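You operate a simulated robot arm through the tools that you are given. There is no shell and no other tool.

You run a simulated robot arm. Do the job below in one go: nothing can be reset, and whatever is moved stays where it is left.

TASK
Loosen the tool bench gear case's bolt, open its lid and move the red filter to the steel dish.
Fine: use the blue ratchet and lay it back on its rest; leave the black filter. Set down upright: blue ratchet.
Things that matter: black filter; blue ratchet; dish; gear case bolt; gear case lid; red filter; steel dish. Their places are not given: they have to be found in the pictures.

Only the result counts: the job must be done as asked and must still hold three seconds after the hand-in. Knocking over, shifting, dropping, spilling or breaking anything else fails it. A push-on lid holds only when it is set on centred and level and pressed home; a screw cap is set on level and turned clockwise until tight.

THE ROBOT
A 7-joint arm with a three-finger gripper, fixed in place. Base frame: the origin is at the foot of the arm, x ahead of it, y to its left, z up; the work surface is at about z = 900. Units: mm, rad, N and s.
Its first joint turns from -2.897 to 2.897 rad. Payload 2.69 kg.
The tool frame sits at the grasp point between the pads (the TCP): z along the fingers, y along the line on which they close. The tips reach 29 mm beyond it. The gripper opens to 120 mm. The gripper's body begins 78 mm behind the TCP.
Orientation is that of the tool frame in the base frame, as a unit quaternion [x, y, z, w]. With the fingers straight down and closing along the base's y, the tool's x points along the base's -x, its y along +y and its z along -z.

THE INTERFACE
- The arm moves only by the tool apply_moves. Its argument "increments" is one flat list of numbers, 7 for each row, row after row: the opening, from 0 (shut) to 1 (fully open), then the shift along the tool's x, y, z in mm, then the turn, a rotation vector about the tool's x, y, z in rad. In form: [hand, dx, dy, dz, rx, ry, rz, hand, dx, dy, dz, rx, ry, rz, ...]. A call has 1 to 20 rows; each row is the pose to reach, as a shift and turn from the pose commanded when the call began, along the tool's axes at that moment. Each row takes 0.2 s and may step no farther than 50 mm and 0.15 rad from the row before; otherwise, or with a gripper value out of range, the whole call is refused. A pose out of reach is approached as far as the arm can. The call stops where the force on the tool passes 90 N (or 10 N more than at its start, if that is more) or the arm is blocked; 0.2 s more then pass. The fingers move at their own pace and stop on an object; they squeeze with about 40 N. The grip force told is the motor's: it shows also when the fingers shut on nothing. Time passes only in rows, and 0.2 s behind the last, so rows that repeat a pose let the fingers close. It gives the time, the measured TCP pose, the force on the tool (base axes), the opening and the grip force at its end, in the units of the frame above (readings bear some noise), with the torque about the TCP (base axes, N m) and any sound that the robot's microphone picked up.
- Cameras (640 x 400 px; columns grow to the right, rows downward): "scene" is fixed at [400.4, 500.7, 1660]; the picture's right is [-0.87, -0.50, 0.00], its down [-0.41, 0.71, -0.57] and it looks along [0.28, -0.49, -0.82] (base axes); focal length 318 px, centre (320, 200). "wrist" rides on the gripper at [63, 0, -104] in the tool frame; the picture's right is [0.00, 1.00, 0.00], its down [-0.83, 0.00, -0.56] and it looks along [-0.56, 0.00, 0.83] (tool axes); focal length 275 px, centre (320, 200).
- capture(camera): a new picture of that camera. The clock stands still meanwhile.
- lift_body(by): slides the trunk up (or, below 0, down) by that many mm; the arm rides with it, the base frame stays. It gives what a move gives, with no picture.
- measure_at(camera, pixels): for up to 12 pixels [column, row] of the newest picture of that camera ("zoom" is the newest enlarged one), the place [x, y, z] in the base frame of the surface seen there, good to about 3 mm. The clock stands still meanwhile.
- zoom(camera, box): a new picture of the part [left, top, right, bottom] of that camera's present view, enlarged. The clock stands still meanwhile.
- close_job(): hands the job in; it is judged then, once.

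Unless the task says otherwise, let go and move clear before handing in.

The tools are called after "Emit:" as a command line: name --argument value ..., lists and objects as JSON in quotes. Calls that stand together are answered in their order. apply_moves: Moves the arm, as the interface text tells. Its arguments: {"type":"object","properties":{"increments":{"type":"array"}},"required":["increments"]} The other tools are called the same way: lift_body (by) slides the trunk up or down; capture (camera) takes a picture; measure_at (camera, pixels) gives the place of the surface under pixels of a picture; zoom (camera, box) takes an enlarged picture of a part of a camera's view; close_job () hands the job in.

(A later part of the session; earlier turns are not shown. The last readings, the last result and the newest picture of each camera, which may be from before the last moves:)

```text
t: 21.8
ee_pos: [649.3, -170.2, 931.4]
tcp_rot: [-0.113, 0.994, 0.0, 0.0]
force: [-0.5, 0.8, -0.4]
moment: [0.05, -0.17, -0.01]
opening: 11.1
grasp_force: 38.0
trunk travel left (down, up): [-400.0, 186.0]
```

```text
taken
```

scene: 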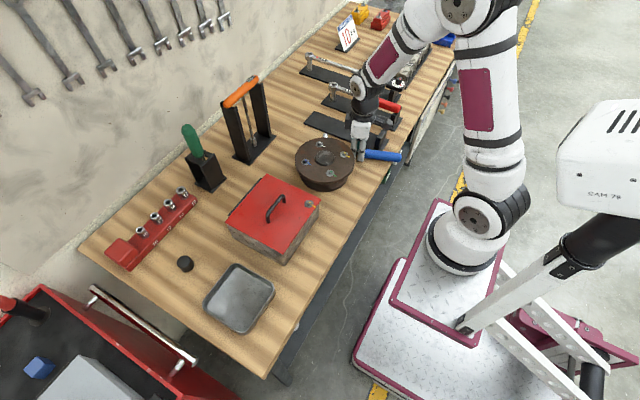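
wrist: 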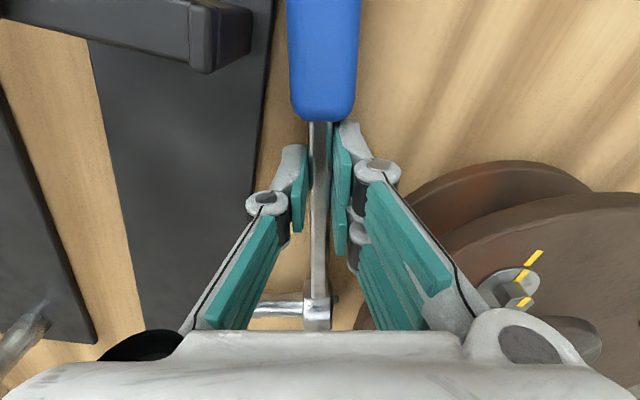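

Firm grip on the flat shaft (11.1 mm). Lifting slowly and checking the level.

Emit:
apply_moves --increments '[0.0, 0, 0, -3, 0, 0, 0, 0.0, 0, 0, -8, 0, 0, 0, 0.0, 0, 0, -15, 0, 0, 0, 0.0, 0, 0, -24, 0, 0, 0, 0.0, 0, 0, -33, 0, 0, 0, 0.0, 0, 0, -40, 0, 0, 0, 0.0, 0, 0, -43, 0, 0, 0, 0.0, 0, 0, -43, 0, 0, 0]'

Emit:
zoom --camera "scene" --box '[290, 80, 430, 190]'

Emit:
capture --camera "wrist"

```text
t: 23.6
ee_pos: [648.6, -170.9, 975.2]
tcp_rot: [-0.113, 0.994, 0.0, 0.0]
force: [0.0, 0.5, -5.0]
moment: [-0.01, 0.1, 0.0]
opening: 10.5
grasp_force: 38.3
trunk travel left (down, up): [-400.0, 186.0]
```

```text
3.64 times, centred on (360, 135) of scene
```

zoom: 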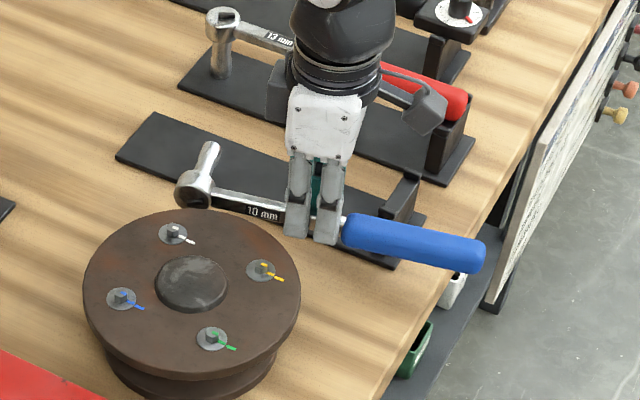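

```text
taken
```

wrist: 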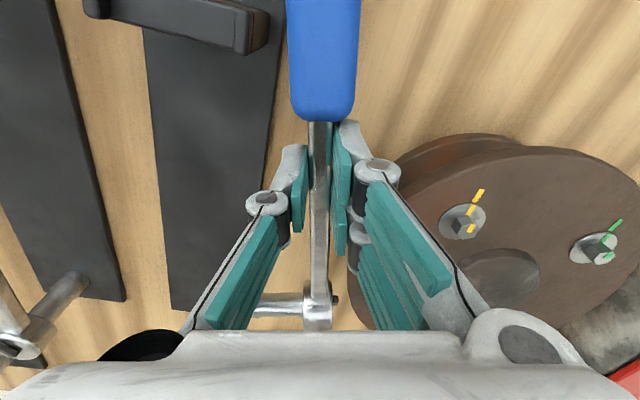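

The ratchet is held firmly on its side (5 N, level). Since it must be turned upright, I'll raise it slowly, then lay it across the case lid with the head hanging past the edge so that I can regrasp it properly.

Emit:
apply_moves --increments '[0, 0, 0, -2, 0, 0, 0, 0, 0, 0, -7, 0, 0, 0, 0, 0, 0, -14, 0, 0, 0, 0, 0, 0, -23, 0, 0, 0, 0, 0, 0, -33, 0, 0, 0, 0, 0, 0, -43, 0, 0, 0, 0, 0, 0, -53, 0, 0, 0, 0, 0, 0, -63, 0, 0, 0, 0, 0, 0, -73, 0, 0, 0, 0, 0, 0, -83, 0, 0, 0, 0, 0, 0, -93, 0, 0, 0, 0, 0, 0, -102, 0, 0, 0, 0, 0, 0, -109, 0, 0, 0, 0, 0, 0, -114, 0, 0, 0, 0, 0, 0, -117, 0, 0, 0, 0, 0, 0, -118, 0, 0, 0]'

Emit:
capture --camera "wrist"

Emit:
zoom --camera "scene" --box '[280, 50, 430, 180]'

```text
t: 27.0
ee_pos: [650.6, -169.9, 1093.4]
tcp_rot: [-0.114, 0.994, 0.0, 0.0]
force: [0.0, -0.2, -3.9]
moment: [-0.01, 0.07, 0.01]
opening: 10.5
grasp_force: 37.5
trunk travel left (down, up): [-400.0, 186.0]
```

```text
taken
```

wrist: 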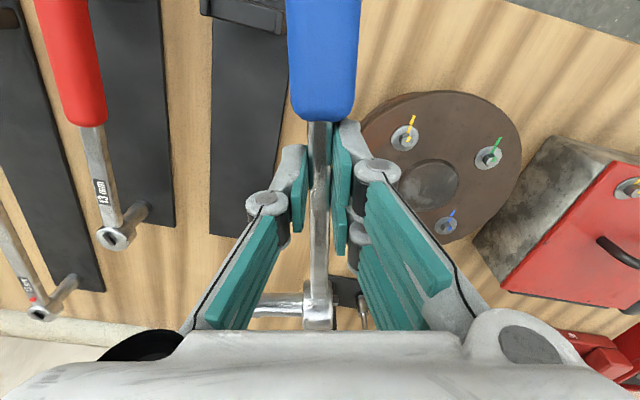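

```text
3.08 times, centred on (355, 115) of scene
```

zoom: 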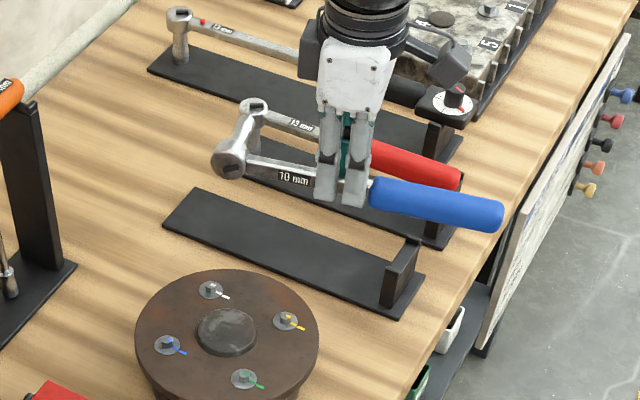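

The ratchet is steady in the grip. I'll now slowly swing it (gentle ramps) toward the lid, turning the tool clockwise, first half.

Emit:
apply_moves --increments '[0, -0.9, 1.3, 0, 0, 0, 0.009, 0, -2.7, 3.9, 0, 0, 0, 0.027, 0, -6.4, 9.0, 0, 0, 0, 0.063, 0, -11, 15.4, 0, 0, 0, 0.108, 0, -16.5, 23.1, 0, 0, 0, 0.162, 0, -22, 30.9, 0, 0, 0, 0.216, 0, -27.5, 38.6, 0, 0, 0, 0.27, 0, -32.9, 46.3, 0, 0, 0, 0.324, 0, -38.4, 54, 0, 0, 0, 0.378, 0, -43.9, 61.7, 0, 0, 0, 0.432, 0, -49.4, 69.4, 0, 0, 0, 0.486, 0, -54.9, 77.2, 0, 0, 0, 0.54, 0, -60.4, 84.9, 0, 0, 0, 0.594, 0, -65.9, 92.6, 0, 0, 0, 0.648, 0, -71.4, 100.3, 0, 0, 0, 0.702, 0, -76.9, 108, 0, 0, 0, 0.756, 0, -82.4, 115.7, 0, 0, 0, 0.81, 0, -86.9, 122.2, 0, 0, 0, 0.855, 0, -89.7, 126, 0, 0, 0, 0.882, 0, -91.5, 128.6, 0, 0, 0, 0.9]'

Emit:
capture --camera "scene"

Emit:
capture --camera "wrist"

```text
t: 31.2
ee_pos: [708.3, -23.4, 1093.9]
tcp_rot: [0.33, 0.944, 0.0, 0.0]
force: [0.0, -0.4, -4.2]
moment: [0.06, 0.05, 0.01]
opening: 10.9
grasp_force: 38.1
trunk travel left (down, up): [-400.0, 186.0]
```

```text
taken
```

scene: 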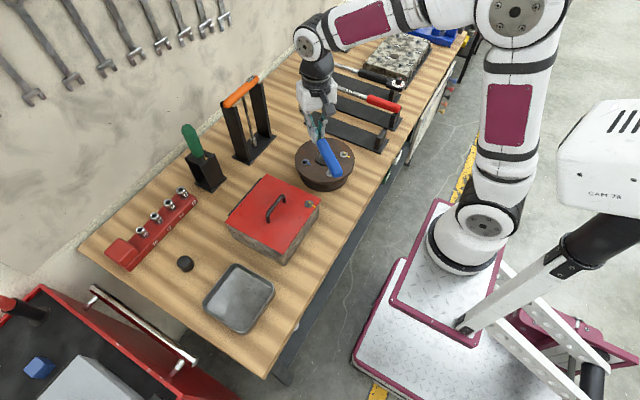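

```text
taken
```

wrist: 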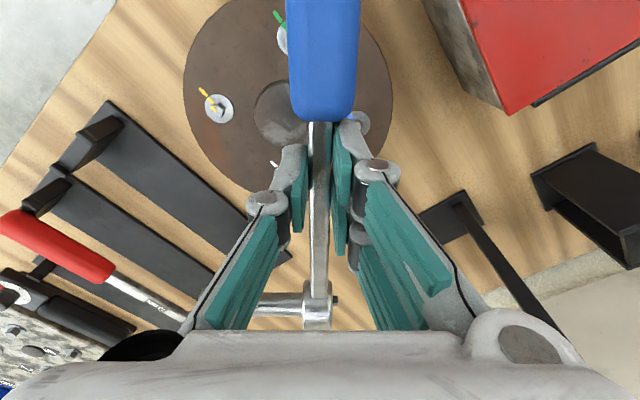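

Still firmly held. Second half of the swing to above the lid at (770,121) with the handle along +y.

Emit:
apply_moves --increments '[0, 0.4, 1.5, 0, 0, 0, 0.009, 0, 1.3, 4.6, 0, 0, 0, 0.027, 0, 3.1, 10.6, 0, 0, 0, 0.063, 0, 5.3, 18.2, 0, 0, 0, 0.108, 0, 7.9, 27.3, 0, 0, 0, 0.162, 0, 10.5, 36.4, 0, 0, 0, 0.216, 0, 13.1, 45.5, 0, 0, 0, 0.269, 0, 15.8, 54.6, 0, 0, 0, 0.323, 0, 18.4, 63.8, 0, 0, 0, 0.377, 0, 21, 72.9, 0, 0, 0, 0.431, 0, 23.7, 82, 0, 0, 0, 0.485, 0, 26.3, 91.1, 0, 0, 0, 0.539, 0, 28.9, 100.2, 0, 0, 0, 0.593, 0, 31.5, 109.3, 0, 0, 0, 0.647, 0, 34.2, 118.4, 0, 0, 0, 0.7, 0, 36.8, 127.5, 0, 0, 0, 0.754, 0, 39.4, 136.6, 0, 0, 0, 0.808, 0, 41.6, 144.2, 0, 0, 0, 0.853, 0, 42.9, 148.8, 0, 0, 0, 0.88, 0, 43.8, 151.8, 0, 0, 0, 0.898]'

Emit:
capture --camera "scene"

Emit:
capture --camera "wrist"

```text
t: 35.4
ee_pos: [770.6, 121.0, 1091.1]
tcp_rot: [0.707, 0.707, 0.0, 0.0]
force: [0.5, 0.4, -4.1]
moment: [0.07, -0.02, -0.01]
opening: 10.7
grasp_force: 38.1
trunk travel left (down, up): [-400.0, 186.0]
```

```text
taken
```

scene: 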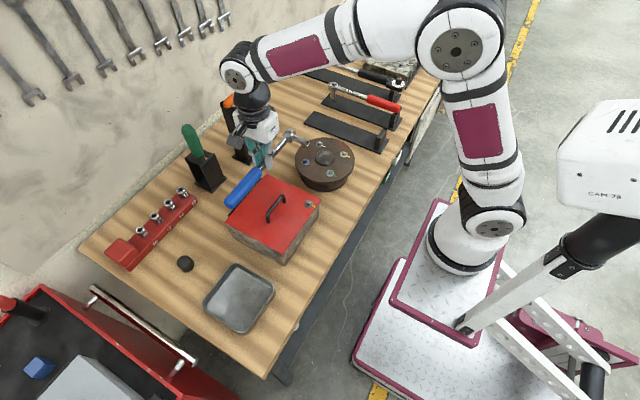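

```text
taken
```

wrist: 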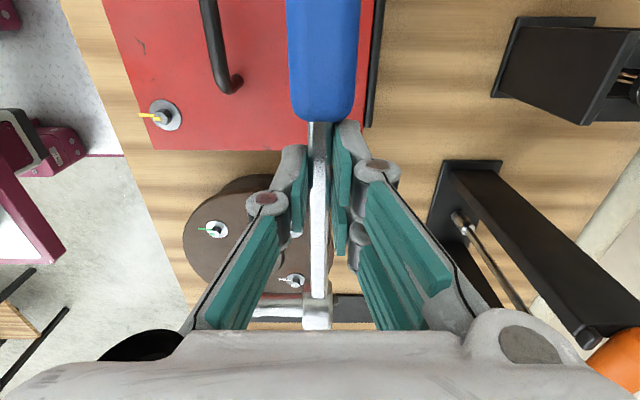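

Now the ratchet is over the lid with the head toward -y. I'll measure the lid edge, bail and hinge near it before lowering.

Emit:
measure_at --camera "wrist" --pixels '[[250, 146], [200, 146], [270, 130], [233, 85], [215, 30], [372, 60], [378, 60], [368, 120], [320, 60], [318, 160], [316, 290], [320, 110]]'

Emit:
zoom --camera "wrist" --box '[150, 60, 400, 240]'

```text
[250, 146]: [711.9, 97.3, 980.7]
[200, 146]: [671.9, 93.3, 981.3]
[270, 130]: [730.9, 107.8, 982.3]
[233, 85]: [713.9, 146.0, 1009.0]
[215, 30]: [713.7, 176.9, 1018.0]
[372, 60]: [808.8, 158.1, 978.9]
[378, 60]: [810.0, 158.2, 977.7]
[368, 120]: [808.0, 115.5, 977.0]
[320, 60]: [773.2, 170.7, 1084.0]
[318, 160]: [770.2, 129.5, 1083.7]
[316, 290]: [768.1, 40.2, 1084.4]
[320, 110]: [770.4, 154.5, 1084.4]
```

```text
2.22 times, centred on (275, 150) of wrist
```

zoom: 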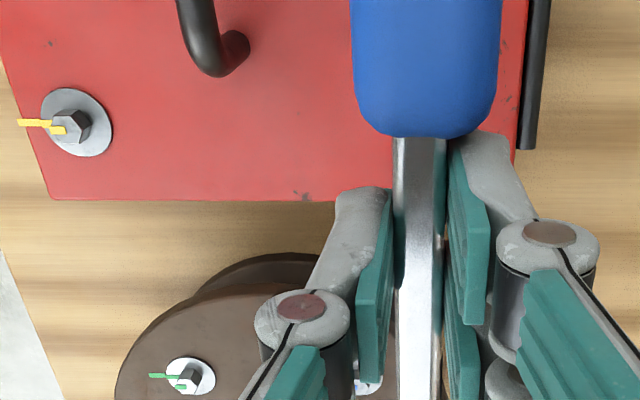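

Lid edge is at y≈94.5, bail side at x≈714, hinge bar at x≈809; the ratchet fits between. Lowering it gently to the lid.

Emit:
apply_moves --increments '[0, 0, 0, 2, 0, 0, 0, 0, 0, 0, 6, 0, 0, 0, 0, 0, 0, 13, 0, 0, 0, 0, 0, 0, 22, 0, 0, 0, 0, 0, 0, 31, 0, 0, 0, 0, 0, 0, 40, 0, 0, 0, 0, 0, 0, 49, 0, 0, 0, 0, 0, 0, 57, 0, 0, 0, 0, 0, 0, 64, 0, 0, 0, 0, 0, 0, 69, 0, 0, 0, 0, 0, 0, 73, 0, 0, 0, 0, 0, 0, 75, 0, 0, 0, 0, 0, 0, 76.5, 0, 0, 0, 0, 0, 0, 77.5, 0, 0, 0, 0, 0, 0, 77.5, 0, 0, 0]'

Emit:
zoom --camera "scene" --box '[200, 90, 340, 230]'

Emit:
capture --camera "wrist"

```text
t: 38.6
ee_pos: [770.9, 122.2, 1015.0]
tcp_rot: [0.707, 0.707, 0.0, 0.001]
force: [-0.3, -0.5, -3.5]
moment: [0.09, 0.0, 0.0]
opening: 10.7
grasp_force: 37.8
trunk travel left (down, up): [-400.0, 186.0]
```

```text
2.86 times, centred on (270, 160) of scene
```

zoom: 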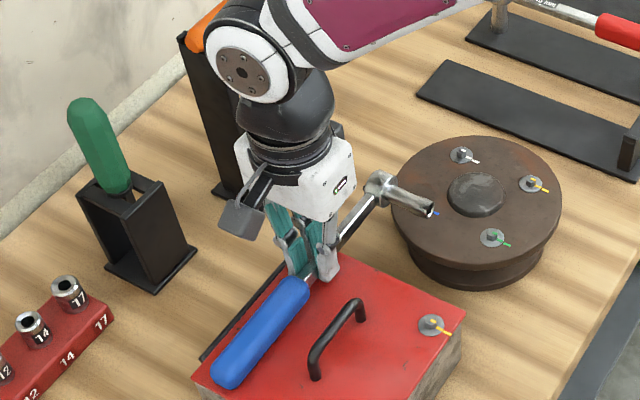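

```text
taken
```

wrist: 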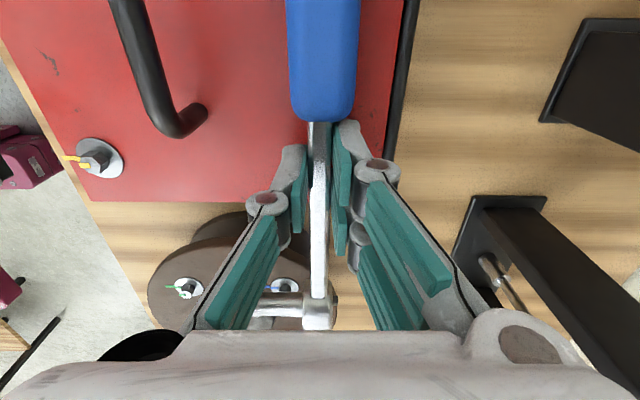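

Not quite touching (still carrying 3.5 N). A few more small steps down.

Emit:
apply_moves --increments '[0, 0, 0, 1, 0, 0, 0, 0, 0, 0, 2, 0, 0, 0, 0, 0, 0, 2.5, 0, 0, 0, 0, 0, 0, 2.5, 0, 0, 0]'

```text
t: 39.6
ee_pos: [770.4, 122.0, 1013.1]
tcp_rot: [0.707, 0.707, 0.001, 0.001]
force: [0.8, 0.4, 3.9]
moment: [1.15, -0.03, -0.13]
opening: 10.7
grasp_force: 38.5
trunk travel left (down, up): [-400.0, 186.0]
```

The handle end has touched the lid (moment 1.15 N·m). I'll open just a little so the ratchet settles between the pads.

Emit:
apply_moves --increments '[0.13, 0, 0, 0, 0, 0, 0, 0.16, 0, 0, 0, 0, 0, 0, 0.16, 0, 0, 0, 0, 0, 0]'

Emit:
capture --camera "wrist"

Emit:
zoom --camera "scene" --box '[200, 90, 340, 230]'

```text
t: 40.4
ee_pos: [770.2, 121.9, 1012.8]
tcp_rot: [0.706, 0.708, 0.0, -0.001]
force: [0.3, 0.0, 0.3]
moment: [0.02, 0.02, 0.01]
opening: 19.3
grasp_force: 0.0
trunk travel left (down, up): [-400.0, 186.0]
```

```text
taken
```

wrist: 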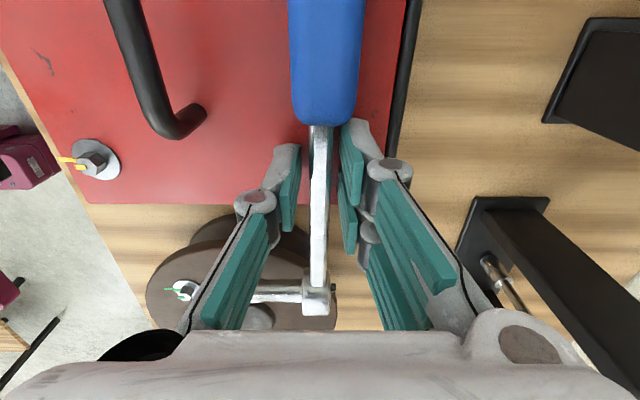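

```text
2.86 times, centred on (270, 160) of scene
```

zoom: 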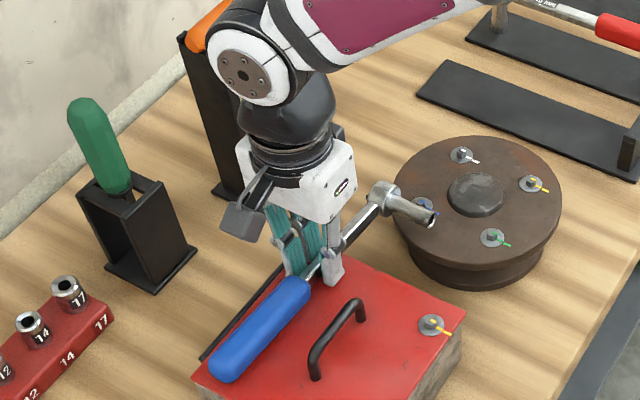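

The ratchet rests stably: handle on the lid, head and socket overhanging the edge. I'll raise the hand 5 mm so only the tips hold the shaft's upper half, re-close, and then roll it so the heavy socket side hangs downward.

Emit:
apply_moves --increments '[0.2, 0, 0, -5, 0, 0, 0, 0.2, 0, 0, -5, 0, 0, 0, 0.0, 0, 0, -5, 0, 0, 0, 0.0, 0, 0, -5, 0, 0, 0, 0.0, 0, 0, -5, 0, 0, 0]'

Emit:
zoom --camera "scene" --box '[230, 110, 320, 200]'

Emit:
capture --camera "wrist"

```text
t: 41.6
ee_pos: [771.3, 122.0, 1017.6]
tcp_rot: [0.707, 0.707, 0.0, -0.001]
force: [-0.8, -0.1, -0.1]
moment: [-0.1, 0.04, -0.03]
opening: 10.9
grasp_force: 37.8
trunk travel left (down, up): [-400.0, 186.0]
```

```text
4.44 times, centred on (275, 155) of scene
```

zoom: 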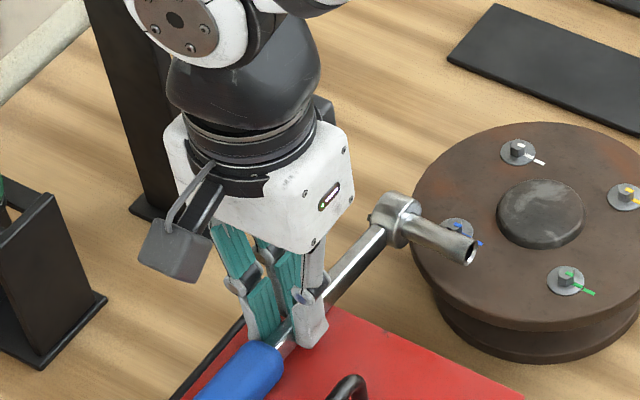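

```text
taken
```

wrist: 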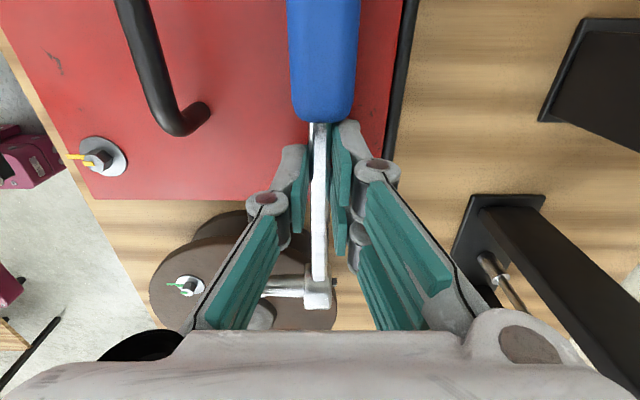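

Grip re-established. I'll lift a few mm, shift a little away from the cover (+8 x, +12 y), and roll the tool forward about 37° so the socket swings down, then check.

Emit:
apply_moves --increments '[0, 0, 0, -1.5, 0, 0, 0, 0, 0, 0, -4.5, 0, 0, 0, 0, 1, 0.7, -7, 0, 0, 0, 0, 4, 2.7, -8, 0, 0, 0, 0, 8, 5.3, -8, 0, 0, 0, 0, 11, 7.3, -8, 0, 0, 0, 0, 12, 8, -8, 0, 0, 0, 0, 12, 5.9, -7.9, -0.08, 0, 0, 0, 12, 3.8, -7.7, -0.16, 0, 0, 0, 12, 1.75, -7.25, -0.24, 0, 0, 0, 12, -0.27, -6.66, -0.32, 0, 0, 0, 12, -2.24, -5.92, -0.4, 0, 0, 0, 12, -4.14, -5.03, -0.48, 0, 0, 0, 12, -5.97, -3.98, -0.56, 0, 0, 0, 12, -7.28, -3.11, -0.62, 0, 0, 0, 12, -7.92, -2.64, -0.65, 0, 0, 0, 12, -7.92, -2.64, -0.65, 0, 0]'

Emit:
zoom --camera "scene" --box '[210, 110, 340, 220]'

Emit:
capture --camera "wrist"

```text
t: 45.2
ee_pos: [762.6, 133.9, 1021.4]
tcp_rot: [0.67, 0.67, 0.226, 0.226]
force: [1.6, 1.7, 4.7]
moment: [-0.84, 0.24, 0.11]
opening: 12.7
grasp_force: 39.6
trunk travel left (down, up): [-400.0, 186.0]
```

```text
3.64 times, centred on (275, 165) of scene
```

zoom: 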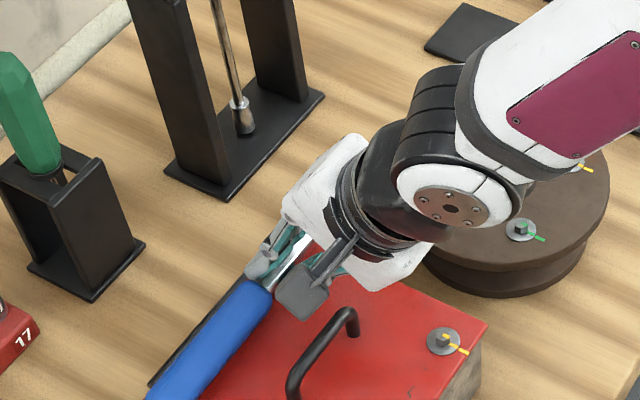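

```text
taken
```

wrist: 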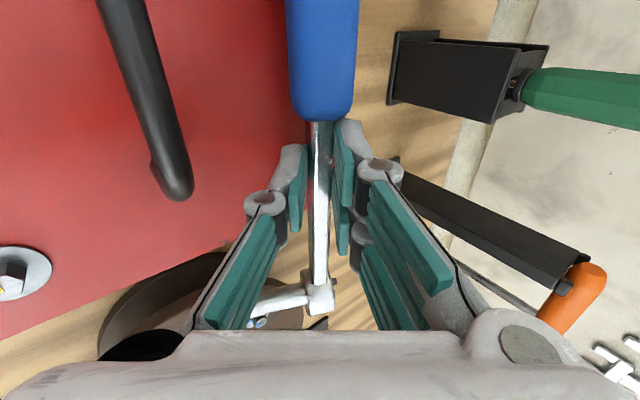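

The force (moment -0.84 N·m about x) suggests the socket touches something near the cover (wrist (258,322) shows a bluish bolt). I'll look closer at once.

Emit:
measure_at --camera "wrist" --pixels '[[318, 150], [318, 200], [318, 250], [319, 285], [300, 295], [280, 298], [262, 306], [258, 322], [290, 315], [230, 300], [150, 310], [325, 60]]'

Emit:
zoom --camera "wrist" --box '[200, 230, 380, 340]'

```text
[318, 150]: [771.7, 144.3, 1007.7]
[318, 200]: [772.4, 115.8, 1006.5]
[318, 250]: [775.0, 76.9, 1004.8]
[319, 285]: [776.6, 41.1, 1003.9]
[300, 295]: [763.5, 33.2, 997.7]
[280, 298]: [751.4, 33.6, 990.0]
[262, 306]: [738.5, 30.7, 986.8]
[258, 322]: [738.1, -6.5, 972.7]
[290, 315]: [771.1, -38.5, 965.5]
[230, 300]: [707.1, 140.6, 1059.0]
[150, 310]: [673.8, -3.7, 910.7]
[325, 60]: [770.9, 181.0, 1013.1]
```

```text
3.56 times, centred on (290, 285) of wrist
```

zoom: 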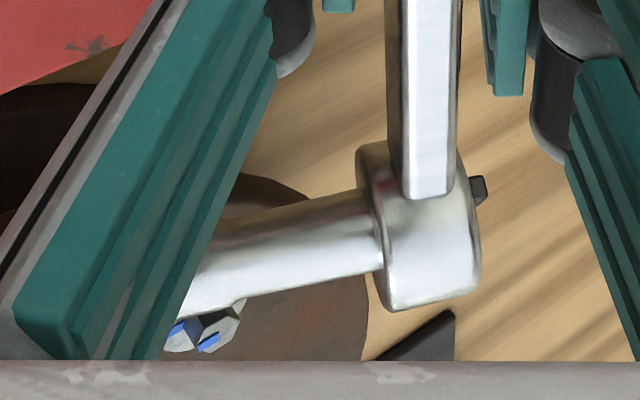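

The socket tip (≈(736,31,965)) rests on the cover's rim. I'll lift straight up 16 mm, then shift 18 mm further toward +y, away from the cover.

Emit:
apply_moves --increments '[0, 0, 2.4, -3.2, 0, 0, 0, 0, 0, 6.1, -8, 0, 0, 0, 0, 1, 9.7, -12.7, 0, 0, 0, 0, 5, 9.7, -12.7, 0, 0, 0, 0, 11, 9.7, -12.7, 0, 0, 0, 0, 16, 9.7, -12.7, 0, 0, 0, 0, 18, 9.7, -12.7, 0, 0, 0, 0, 18, 9.7, -12.7, 0, 0, 0]'

Emit:
capture --camera "wrist"

Emit:
capture --camera "scene"

```text
t: 47.0
ee_pos: [762.0, 152.3, 1037.4]
tcp_rot: [0.67, 0.67, 0.226, 0.226]
force: [-0.2, 0.5, -4.5]
moment: [0.09, 0.05, -0.04]
opening: 10.7
grasp_force: 37.8
trunk travel left (down, up): [-400.0, 186.0]
```

```text
taken
```

wrist: 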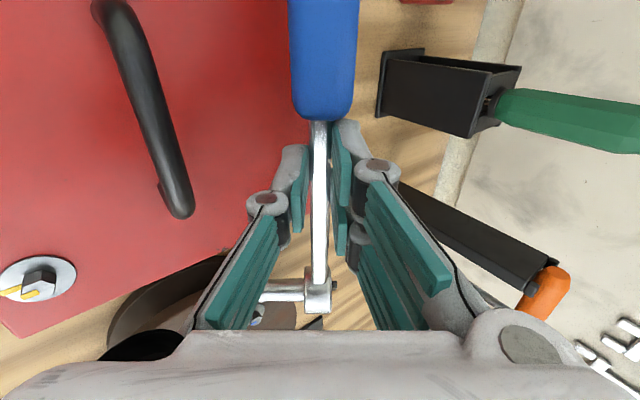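

```text
taken
```

scene: 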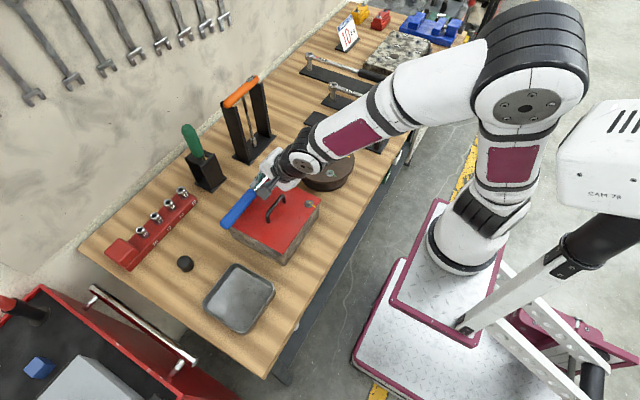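

Free of contact again (opening 10.7, clean weight). The head now overhangs the lid edge by ~44 mm. Lowering vertically onto the lid.

Emit:
apply_moves --increments '[0, 0, -1.2, 1.6, 0, 0, 0, 0, 0, -3.6, 4.8, 0, 0, 0, 0, 0, -6.1, 8, 0, 0, 0, 0, 0, -8.5, 11.1, 0, 0, 0, 0, 0, -10.3, 13.5, 0, 0, 0, 0, 0, -11.5, 15.1, 0, 0, 0, 0, 0, -12.4, 16.3, 0, 0, 0, 0, 0, -13, 17.1, 0, 0, 0, 0, 0, -13, 17.1, 0, 0, 0]'

Emit:
zoom --camera "scene" --box '[210, 120, 340, 230]'

Emit:
capture --camera "wrist"

```text
t: 49.0
ee_pos: [763.8, 151.2, 1017.8]
tcp_rot: [0.67, 0.669, 0.229, 0.229]
force: [5.8, -2.5, 34.1]
moment: [0.85, -0.58, -0.16]
opening: 11.0
grasp_force: 37.7
trunk travel left (down, up): [-400.0, 186.0]
```

```text
3.64 times, centred on (275, 175) of scene
```

zoom: 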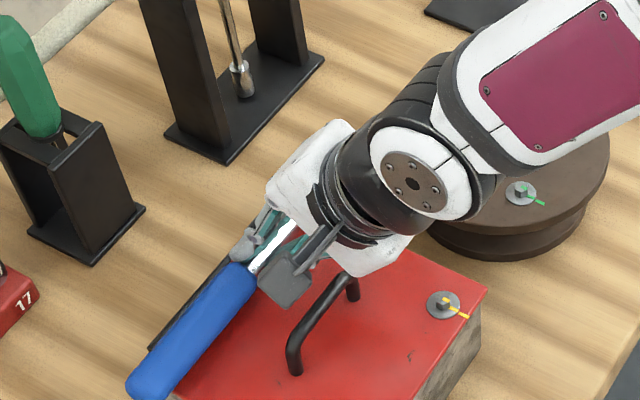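

```text
taken
```

wrist: 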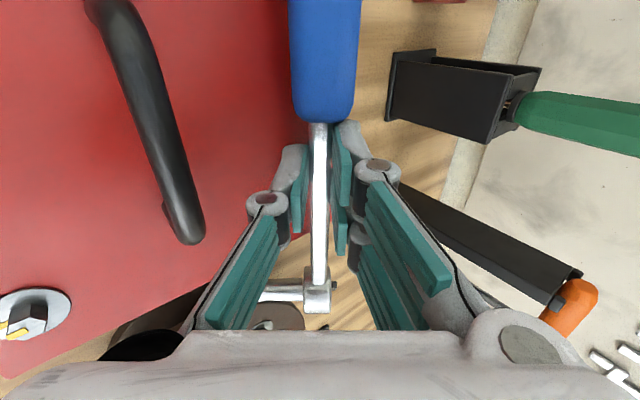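

Contact with the lid reached (34 N). I'll ease up 2 mm, then open slightly while withdrawing along the tool axis so that the ratchet rolls to hang socket-down.

Emit:
apply_moves --increments '[0, 0, 0.8, -1.0, 0, 0, 0, 0, 0, 1.2, -1.6, 0, 0, 0, 0.15, 0, 1.2, -3, 0, 0, 0, 0.16, 0, 1.2, -6, 0, 0, 0, 0.18, 0, 1.2, -12, 0, 0, 0, 0.2, 0, 1.2, -22, 0, 0, 0, 0.2, 0, 1.2, -35, 0, 0, 0, 0.2, 0, 1.2, -50, 0, 0, 0, 0.2, 0, 1.2, -60, 0, 0, 0, 0.2, 0, 1.2, -60, 0, 0, 0]'

Emit:
zoom --camera "scene" --box '[210, 120, 340, 230]'

Emit:
capture --camera "wrist"

```text
t: 50.8
ee_pos: [760.0, 49.5, 1055.5]
tcp_rot: [0.737, 0.595, 0.202, 0.25]
force: [0.4, 0.2, 0.1]
moment: [-0.05, 0.05, 0.0]
opening: 24.2
grasp_force: 0.1
trunk travel left (down, up): [-400.0, 186.0]
stopped in row 8: the arm was blocked; the commanded pose is now the measured one
```

```text
3.64 times, centred on (275, 175) of scene
```

zoom: 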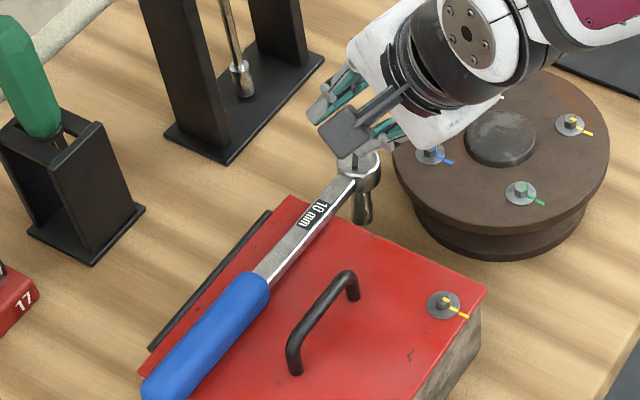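

```text
taken
```

wrist: 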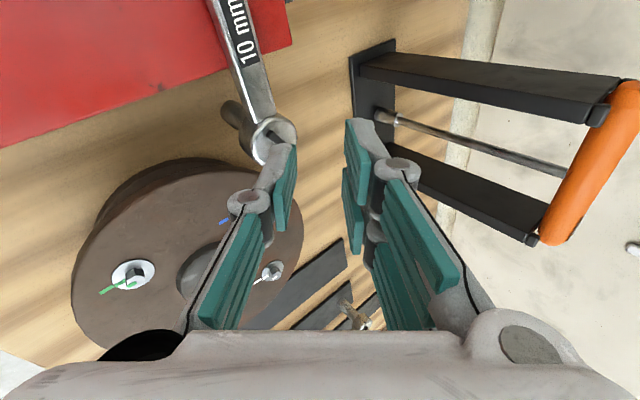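

The ratchet now hangs upright (socket down at zoom (362,210), handle on the lid). The arm hit a joint limit while withdrawing, so I'll lift away and bring the tool back to vertical.

Emit:
apply_moves --increments '[0.3, 0, 6.1, -7.9, 0, 0, 0, 0.3, 0, 15.2, -19.9, 0, 0, 0, 0.3, 0, 24.4, -31.8, 0.1, 0, 0, 0.3, 0, 33.5, -43.7, 0.24, 0, 0, 0.3, 0, 42.6, -55.6, 0.38, 0, 0, 0.3, 0, 48.7, -63.5, 0.52, 0, 0, 0.3, 0, 51.8, -67.5, 0.65, 0, 0, 0.3, 0, 51.8, -67.5, 0.65, 0, 0]'

Emit:
capture --camera "wrist"

Emit:
capture --camera "scene"

```text
t: 52.6
ee_pos: [757.0, 56.9, 1138.2]
tcp_rot: [0.774, 0.633, 0.001, 0.001]
force: [-0.6, -0.1, 1.2]
moment: [-0.01, -0.03, -0.01]
opening: 35.7
grasp_force: 0.1
trunk travel left (down, up): [-400.0, 186.0]
```

```text
taken
```

wrist: 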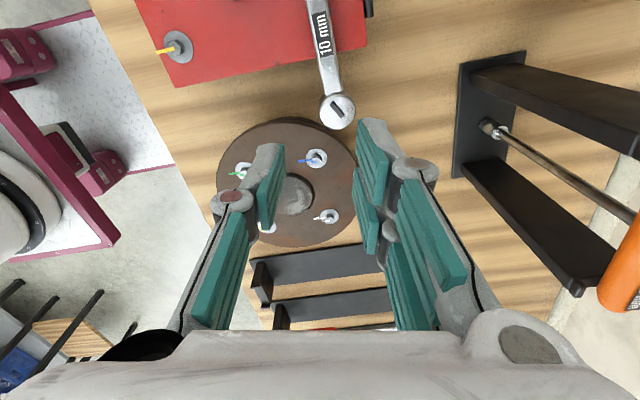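

```text
taken
```

scene: 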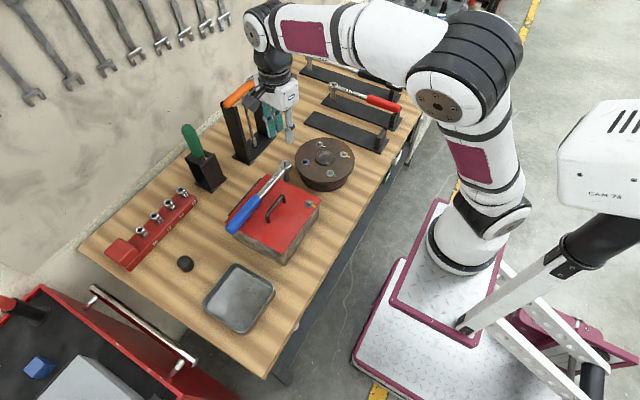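

The ratchet sits upright with its label up. I'll measure it in a scene zoom.

Emit:
zoom --camera "scene" --box '[215, 140, 325, 250]'

```text
3.64 times, centred on (270, 195) of scene
```

zoom: 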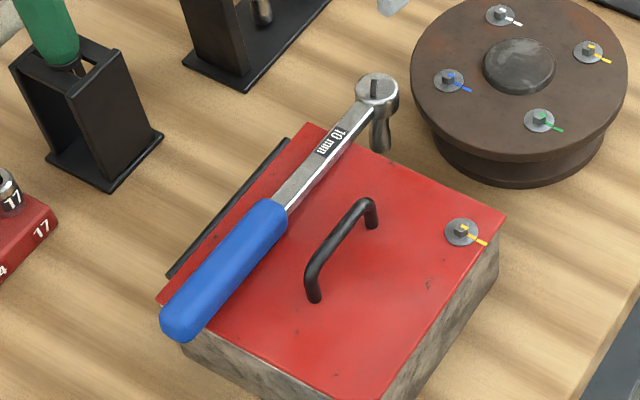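

Emit:
measure_at --camera "zoom" --pixels '[[375, 85], [378, 92], [378, 115], [382, 145], [355, 120], [330, 150], [300, 185], [285, 200], [270, 215], [235, 255], [195, 300], [178, 320]]'

Emit:
measure_at --camera "wrist" --pixels '[[336, 108], [330, 80], [325, 50], [320, 20], [328, 65], [347, 112], [325, 112], [312, 30], [328, 30]]'

```text
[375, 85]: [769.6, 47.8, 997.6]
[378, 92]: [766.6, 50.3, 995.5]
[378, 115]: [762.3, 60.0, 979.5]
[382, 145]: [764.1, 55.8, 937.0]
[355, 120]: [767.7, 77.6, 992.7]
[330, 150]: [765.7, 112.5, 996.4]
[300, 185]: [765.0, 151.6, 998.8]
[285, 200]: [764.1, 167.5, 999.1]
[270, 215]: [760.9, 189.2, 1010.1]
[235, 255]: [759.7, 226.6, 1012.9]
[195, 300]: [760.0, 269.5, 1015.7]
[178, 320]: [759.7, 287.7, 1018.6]
```

```text
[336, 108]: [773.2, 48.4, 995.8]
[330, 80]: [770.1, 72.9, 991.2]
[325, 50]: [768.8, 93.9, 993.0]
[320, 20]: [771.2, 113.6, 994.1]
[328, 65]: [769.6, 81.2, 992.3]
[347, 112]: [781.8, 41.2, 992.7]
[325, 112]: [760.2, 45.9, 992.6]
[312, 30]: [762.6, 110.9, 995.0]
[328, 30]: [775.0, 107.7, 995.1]
```

Wrench axis: head (769.5,48), slightly pitched head-down (0.07 rad), about 2° off y. I'll move above the grasp spot at y≈153 and align the yaw.

Emit:
apply_moves --increments '[0.35, 10, -1, 4, 0, 0, -0.02, 0.35, 30, -3, 12, 0, 0, -0.07, 0.35, 52, -6, 25, 0, 0, -0.13, 0.35, 75, -9, 40, 0, 0, -0.19, 0.35, 90, -10.5, 52, 0, 0, -0.225, 0.35, 95.3, -11.1, 58, 0, 0, -0.239, 0.35, 95.3, -11.1, 58, 0, 0, -0.239]'

Emit:
capture --camera "wrist"

Emit:
zoom --camera "scene" --box '[215, 110, 325, 240]'

```text
t: 54.2
ee_pos: [767.1, 153.8, 1082.6]
tcp_rot: [0.693, 0.721, 0.001, 0.002]
force: [0.4, 0.0, 0.1]
moment: [-0.01, -0.01, -0.04]
opening: 41.7
grasp_force: 0.0
trunk travel left (down, up): [-400.0, 186.0]
```

```text
taken
```

wrist: 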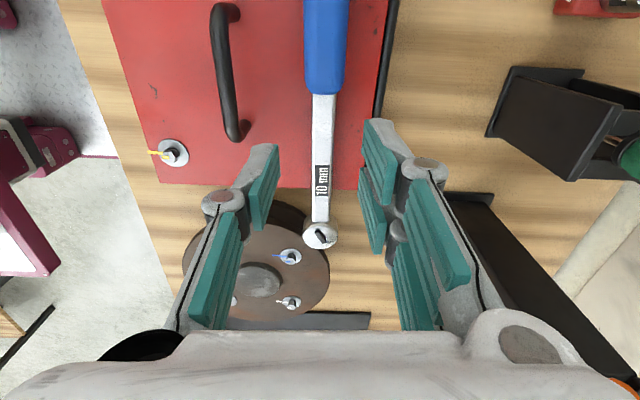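

```text
3.08 times, centred on (270, 175) of scene
```

zoom: 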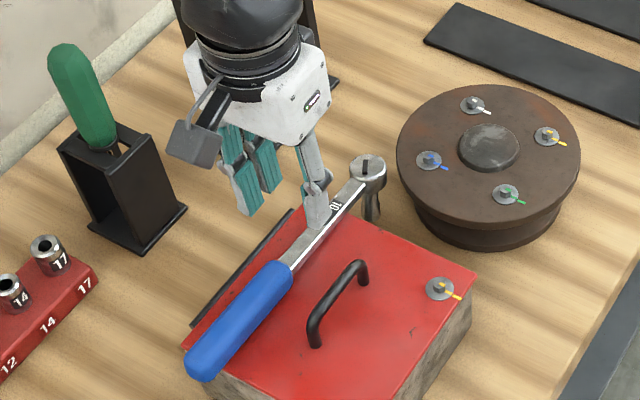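

The shaft sits between the pads (column ≈322, rows 95–220). Measuring to fine-tune.

Emit:
measure_at --camera "wrist" --pixels '[[327, 40], [326, 80], [325, 93], [324, 102], [323, 120], [322, 150], [321, 180], [320, 205], [320, 235], [313, 150], [332, 150], [320, 225]]'

```text
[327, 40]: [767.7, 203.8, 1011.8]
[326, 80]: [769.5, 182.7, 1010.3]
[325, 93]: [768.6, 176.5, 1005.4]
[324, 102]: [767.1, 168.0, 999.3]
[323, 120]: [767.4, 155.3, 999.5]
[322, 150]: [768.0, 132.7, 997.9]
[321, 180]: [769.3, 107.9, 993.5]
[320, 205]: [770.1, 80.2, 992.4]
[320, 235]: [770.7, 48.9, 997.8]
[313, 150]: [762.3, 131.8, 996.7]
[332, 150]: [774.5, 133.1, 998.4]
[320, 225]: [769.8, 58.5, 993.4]
```

Fine alignment: axis x≈767.6 at y≈150, handle front at y≈176. Descending with a 0.07 rad tilt to match the ratchet's pitch.

Emit:
apply_moves --increments '[0.35, -2, 0.3, 20, 0, 0.03, 0, 0.35, -5.3, 0.3, 40, 0, 0.07, 0, 0.35, -5.3, 0.3, 55, 0, 0.07, 0, 0.35, -5.3, 0.3, 63, 0, 0.07, 0, 0.35, -5.3, 0.3, 67, 0, 0.07, 0, 0.35, -5.3, 0.3, 68.5, 0, 0.07, 0, 0.35, -5.3, 0.3, 68.5, 0, 0.07, 0]'

Emit:
capture --camera "wrist"

```text
t: 55.8
ee_pos: [767.6, 148.4, 1011.7]
tcp_rot: [0.693, 0.72, 0.025, -0.025]
force: [-1.1, 0.2, 0.4]
moment: [-0.02, -0.01, 0.0]
opening: 41.6
grasp_force: 0.1
trunk travel left (down, up): [-400.0, 186.0]
```

```text
taken
```

wrist: 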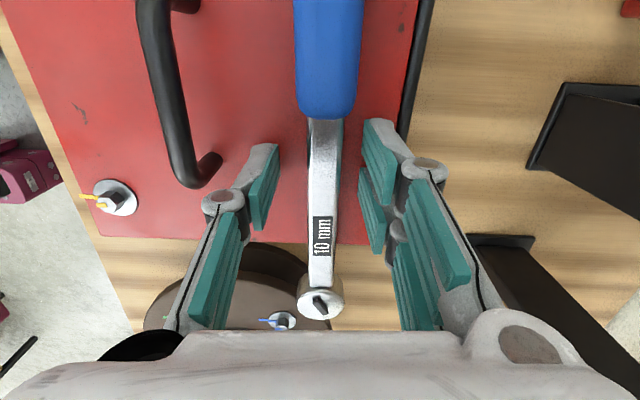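

Pads straddle the shaft with the label showing. Closing.

Emit:
apply_moves --increments '[0.0, 0, 0, 0, 0, 0, 0, 0.0, 0, 0, 0, 0, 0, 0, 0.0, 0, 0, 0, 0, 0, 0]'

Emit:
capture --camera "wrist"

```text
t: 56.6
ee_pos: [768.0, 145.5, 1011.3]
tcp_rot: [0.693, 0.72, 0.026, -0.024]
force: [0.6, -1.5, 3.1]
moment: [-0.08, -0.05, -0.14]
opening: 16.9
grasp_force: 40.1
trunk travel left (down, up): [-400.0, 186.0]
```

```text
taken
```

wrist: 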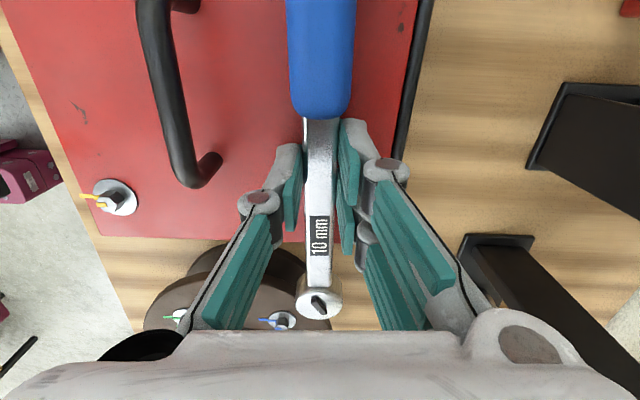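

Opening 16.9 mm — gripping the shaft's width. Lifting gently and checking.

Emit:
apply_moves --increments '[0, 0, 0, -1.5, 0, 0, 0, 0, 0, 0, -5, 0, 0, 0, 0, 0, 0, -10, 0, 0, 0, 0, 0, 0, -17, 0, 0, 0, 0, 0, 0, -25, 0, 0, 0, 0, 0, 0, -33, 0, 0, 0, 0, 0, 0, -41, 0, 0, 0, 0, 0, 0, -49, 0, 0, 0, 0, 0, 0, -56, 0, 0, 0, 0, 0, 0, -61, 0, 0, 0, 0, 0, 0, -64, 0, 0, 0, 0, 0, 0, -65, 0, 0, 0, 0, 0, 0, -65, 0, 0, 0]'

Emit:
capture --camera "wrist"

Emit:
zoom --camera "scene" --box '[200, 90, 330, 230]'

```text
t: 59.4
ee_pos: [767.0, 141.9, 1077.0]
tcp_rot: [0.693, 0.72, 0.024, -0.024]
force: [0.4, -0.6, -3.2]
moment: [0.05, 0.02, 0.0]
opening: 17.0
grasp_force: 40.0
trunk travel left (down, up): [-400.0, 186.0]
```

```text
taken
```

wrist: 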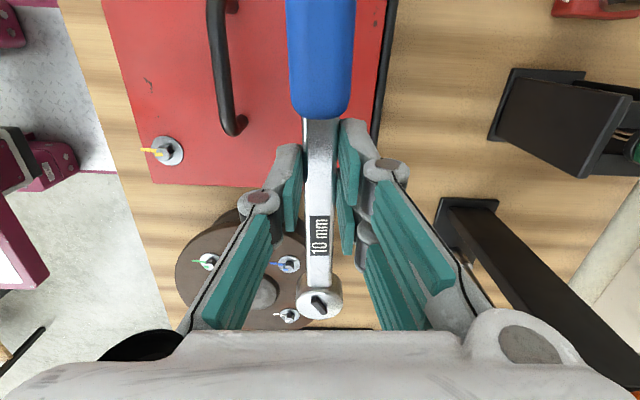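

```text
2.86 times, centred on (265, 160) of scene
```

zoom: 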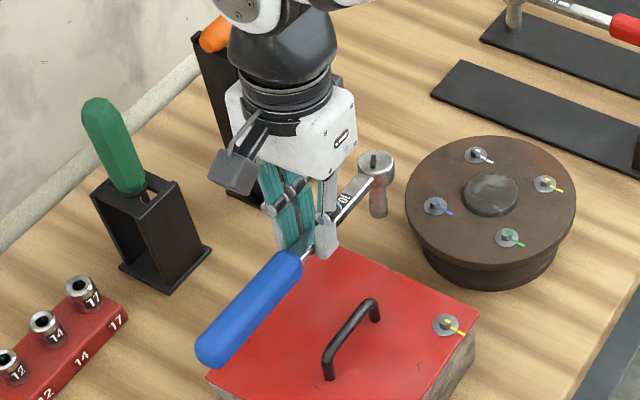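

The ratchet is firmly held upright. I'll carry it slowly to above the bolt, levelling the tilt on the way.

Emit:
apply_moves --increments '[0, 0.9, -1.2, -1.5, 0, 0, 0, 0, 2.6, -3.5, -4, 0, -0.002, 0, 0, 6, -8.1, -8, 0, -0.005, 0, 0, 10.3, -13.9, -12, 0, -0.008, 0, 0, 15.5, -20.8, -15, 0, -0.012, 0, 0, 20.7, -27.8, -17, 0, -0.016, 0, 0, 25.9, -34.7, -18.5, 0, -0.021, 0, 0, 31, -41.7, -19.3, 0, -0.025, 0, 0, 36.2, -48.6, -19.3, 0, -0.029, 0, 0, 41.4, -55.5, -19.3, 0, -0.034, 0, 0, 46.5, -62.5, -19.3, 0, -0.038, 0, 0, 51.7, -69.4, -19.3, 0, -0.042, 0, 0, 56.9, -76.4, -19.3, 0, -0.046, 0, 0, 62.1, -83.3, -19.3, 0, -0.05, 0, 0, 67.2, -90.2, -19.3, 0, -0.055, 0, 0, 72.4, -97.2, -19.3, 0, -0.059, 0, 0, 77.6, -104.1, -19.3, 0, -0.063, 0, 0, 81.9, -109.9, -19.3, 0, -0.067, 0, 0, 84.5, -113.4, -19.3, 0, -0.069, 0, 0, 86.2, -115.7, -19.3, 0, -0.07, 0]'

Emit:
capture --camera "wrist"

Emit:
capture --camera "scene"

Emit:
zoom --camera "scene" --box '[240, 130, 350, 240]'

```text
t: 63.6
ee_pos: [647.0, 224.3, 1102.2]
tcp_rot: [0.693, 0.721, 0.0, 0.001]
force: [0.4, -0.1, -4.1]
moment: [0.08, 0.01, 0.05]
opening: 16.8
grasp_force: 40.1
trunk travel left (down, up): [-400.0, 186.0]
```

```text
taken
```

wrist: 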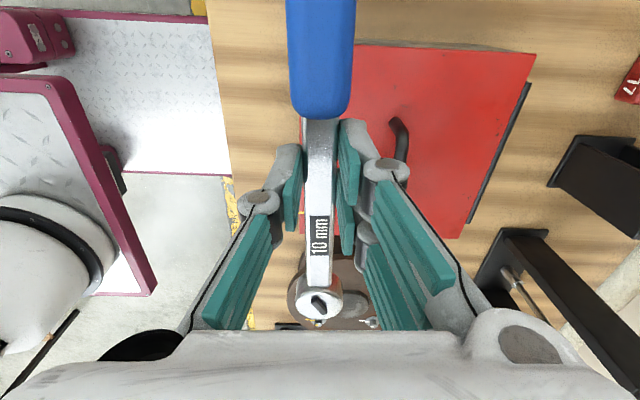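

```text
taken
```

scene: 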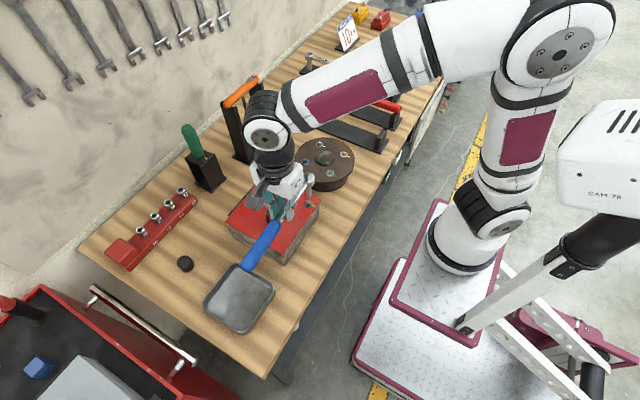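

```text
3.64 times, centred on (295, 185) of scene
```

zoom: 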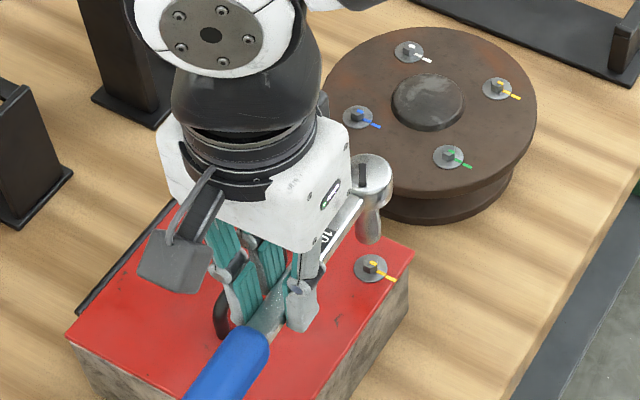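

The socket hangs above the bolt (zoom: socket (368,225), bolt (370,267)). I'll measure both in the same scene view for relative alignment.

Emit:
zoom --camera "scene" --box '[295, 165, 335, 215]'

```text
8.00 times, centred on (315, 190) of scene
```

zoom: 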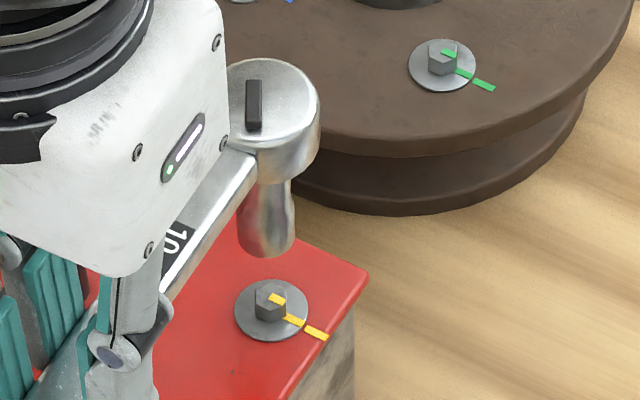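

Emit:
measure_at --camera "zoom" --pixels '[[268, 105], [232, 100], [312, 105], [270, 65], [265, 140], [240, 245], [265, 256], [290, 245], [265, 235], [270, 297], [258, 292], [284, 300]]'

Emit:
measure_at --camera "wrist" --pixels '[[318, 302], [303, 298], [337, 300], [318, 285], [320, 314], [318, 270], [318, 200], [320, 140], [322, 100], [322, 60], [318, 230]]'

```text
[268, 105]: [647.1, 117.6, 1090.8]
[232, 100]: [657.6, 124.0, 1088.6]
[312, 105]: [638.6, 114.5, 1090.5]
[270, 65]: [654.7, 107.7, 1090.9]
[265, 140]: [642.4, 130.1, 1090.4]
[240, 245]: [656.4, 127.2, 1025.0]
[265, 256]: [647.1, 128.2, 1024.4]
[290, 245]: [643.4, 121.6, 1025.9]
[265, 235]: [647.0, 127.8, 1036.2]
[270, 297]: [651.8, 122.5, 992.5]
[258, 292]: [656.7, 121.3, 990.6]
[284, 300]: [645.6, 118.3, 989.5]
```

```text
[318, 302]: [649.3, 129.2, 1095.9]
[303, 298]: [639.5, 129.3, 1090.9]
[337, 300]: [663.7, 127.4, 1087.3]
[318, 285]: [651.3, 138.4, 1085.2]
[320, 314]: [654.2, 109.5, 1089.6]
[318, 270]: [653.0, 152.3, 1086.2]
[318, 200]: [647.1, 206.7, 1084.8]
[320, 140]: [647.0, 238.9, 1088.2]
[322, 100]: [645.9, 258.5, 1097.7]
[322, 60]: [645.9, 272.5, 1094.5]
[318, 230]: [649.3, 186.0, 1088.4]
```

Head/socket centre is about (650.5,121.5), the bolt (651,121): aligned to within a couple of mm. I'll lower to just above the bolt for a more precise comparison.

Emit:
apply_moves --increments '[0, 0, 0, 1.5, 0, 0, 0, 0, 0, 0, 5, 0, 0, 0, 0, 0, 0, 10, 0, 0, 0, 0, 0, 0, 15, 0, 0, 0, 0, 0, 0, 19, 0, 0, 0, 0, 0, 0, 22, 0, 0, 0, 0, 0, 0, 24, 0, 0, 0, 0, 0, 0, 25, 0, 0, 0, 0, 0, 0, 25, 0, 0, 0]'

Emit:
zoom --camera "scene" --box '[297, 185, 325, 215]'

Emit:
capture --camera "wrist"

```text
t: 65.6
ee_pos: [646.9, 221.4, 1077.7]
tcp_rot: [0.693, 0.721, 0.002, 0.001]
force: [0.1, 0.3, -3.9]
moment: [0.07, 0.0, -0.01]
opening: 16.7
grasp_force: 39.7
trunk travel left (down, up): [-400.0, 186.0]
```

```text
13.33 times, centred on (311, 200) of scene
```

zoom: 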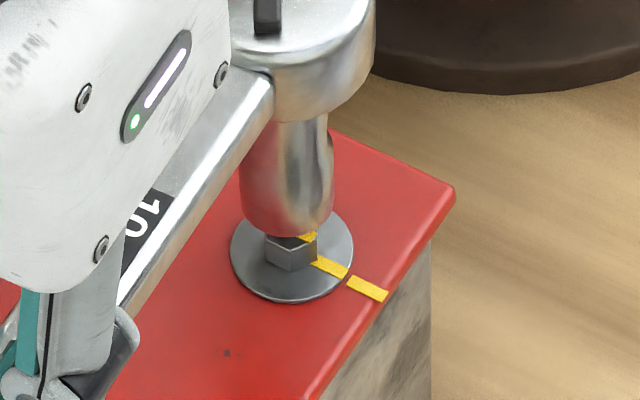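

```text
taken
```

wrist: 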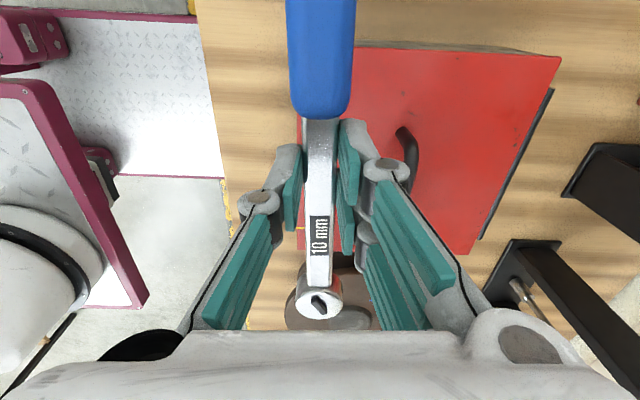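

Very close: socket column ≈287 vs bolt/washer ≈291 in the zoom. Measuring rim points of both here.

Emit:
measure_at --camera "zoom" --pixels '[[288, 233], [250, 215], [326, 212], [288, 222], [268, 228], [308, 226], [236, 252], [348, 252], [291, 299], [286, 243], [290, 262], [310, 240]]'

Emit:
zoom --camera "scene" --box '[300, 194, 320, 212]'

```text
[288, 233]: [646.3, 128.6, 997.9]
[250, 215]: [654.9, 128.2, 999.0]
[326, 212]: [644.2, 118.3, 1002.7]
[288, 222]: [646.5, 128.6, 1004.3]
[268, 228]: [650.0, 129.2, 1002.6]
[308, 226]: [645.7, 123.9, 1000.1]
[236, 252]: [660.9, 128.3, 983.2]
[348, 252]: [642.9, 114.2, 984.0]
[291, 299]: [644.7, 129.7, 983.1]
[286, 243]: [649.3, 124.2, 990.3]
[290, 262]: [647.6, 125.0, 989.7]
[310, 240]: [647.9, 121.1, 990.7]
```

```text
16.00 times, centred on (310, 203) of scene
```

zoom: 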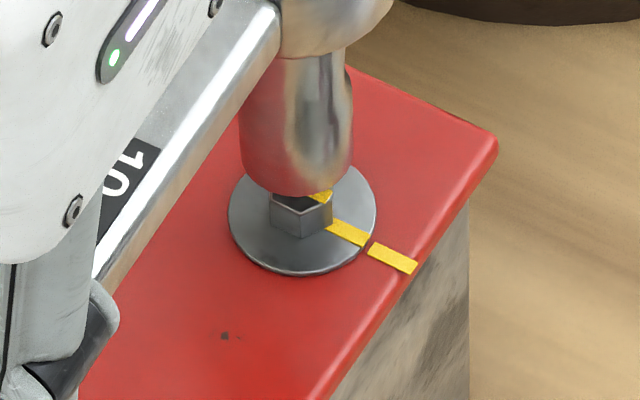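

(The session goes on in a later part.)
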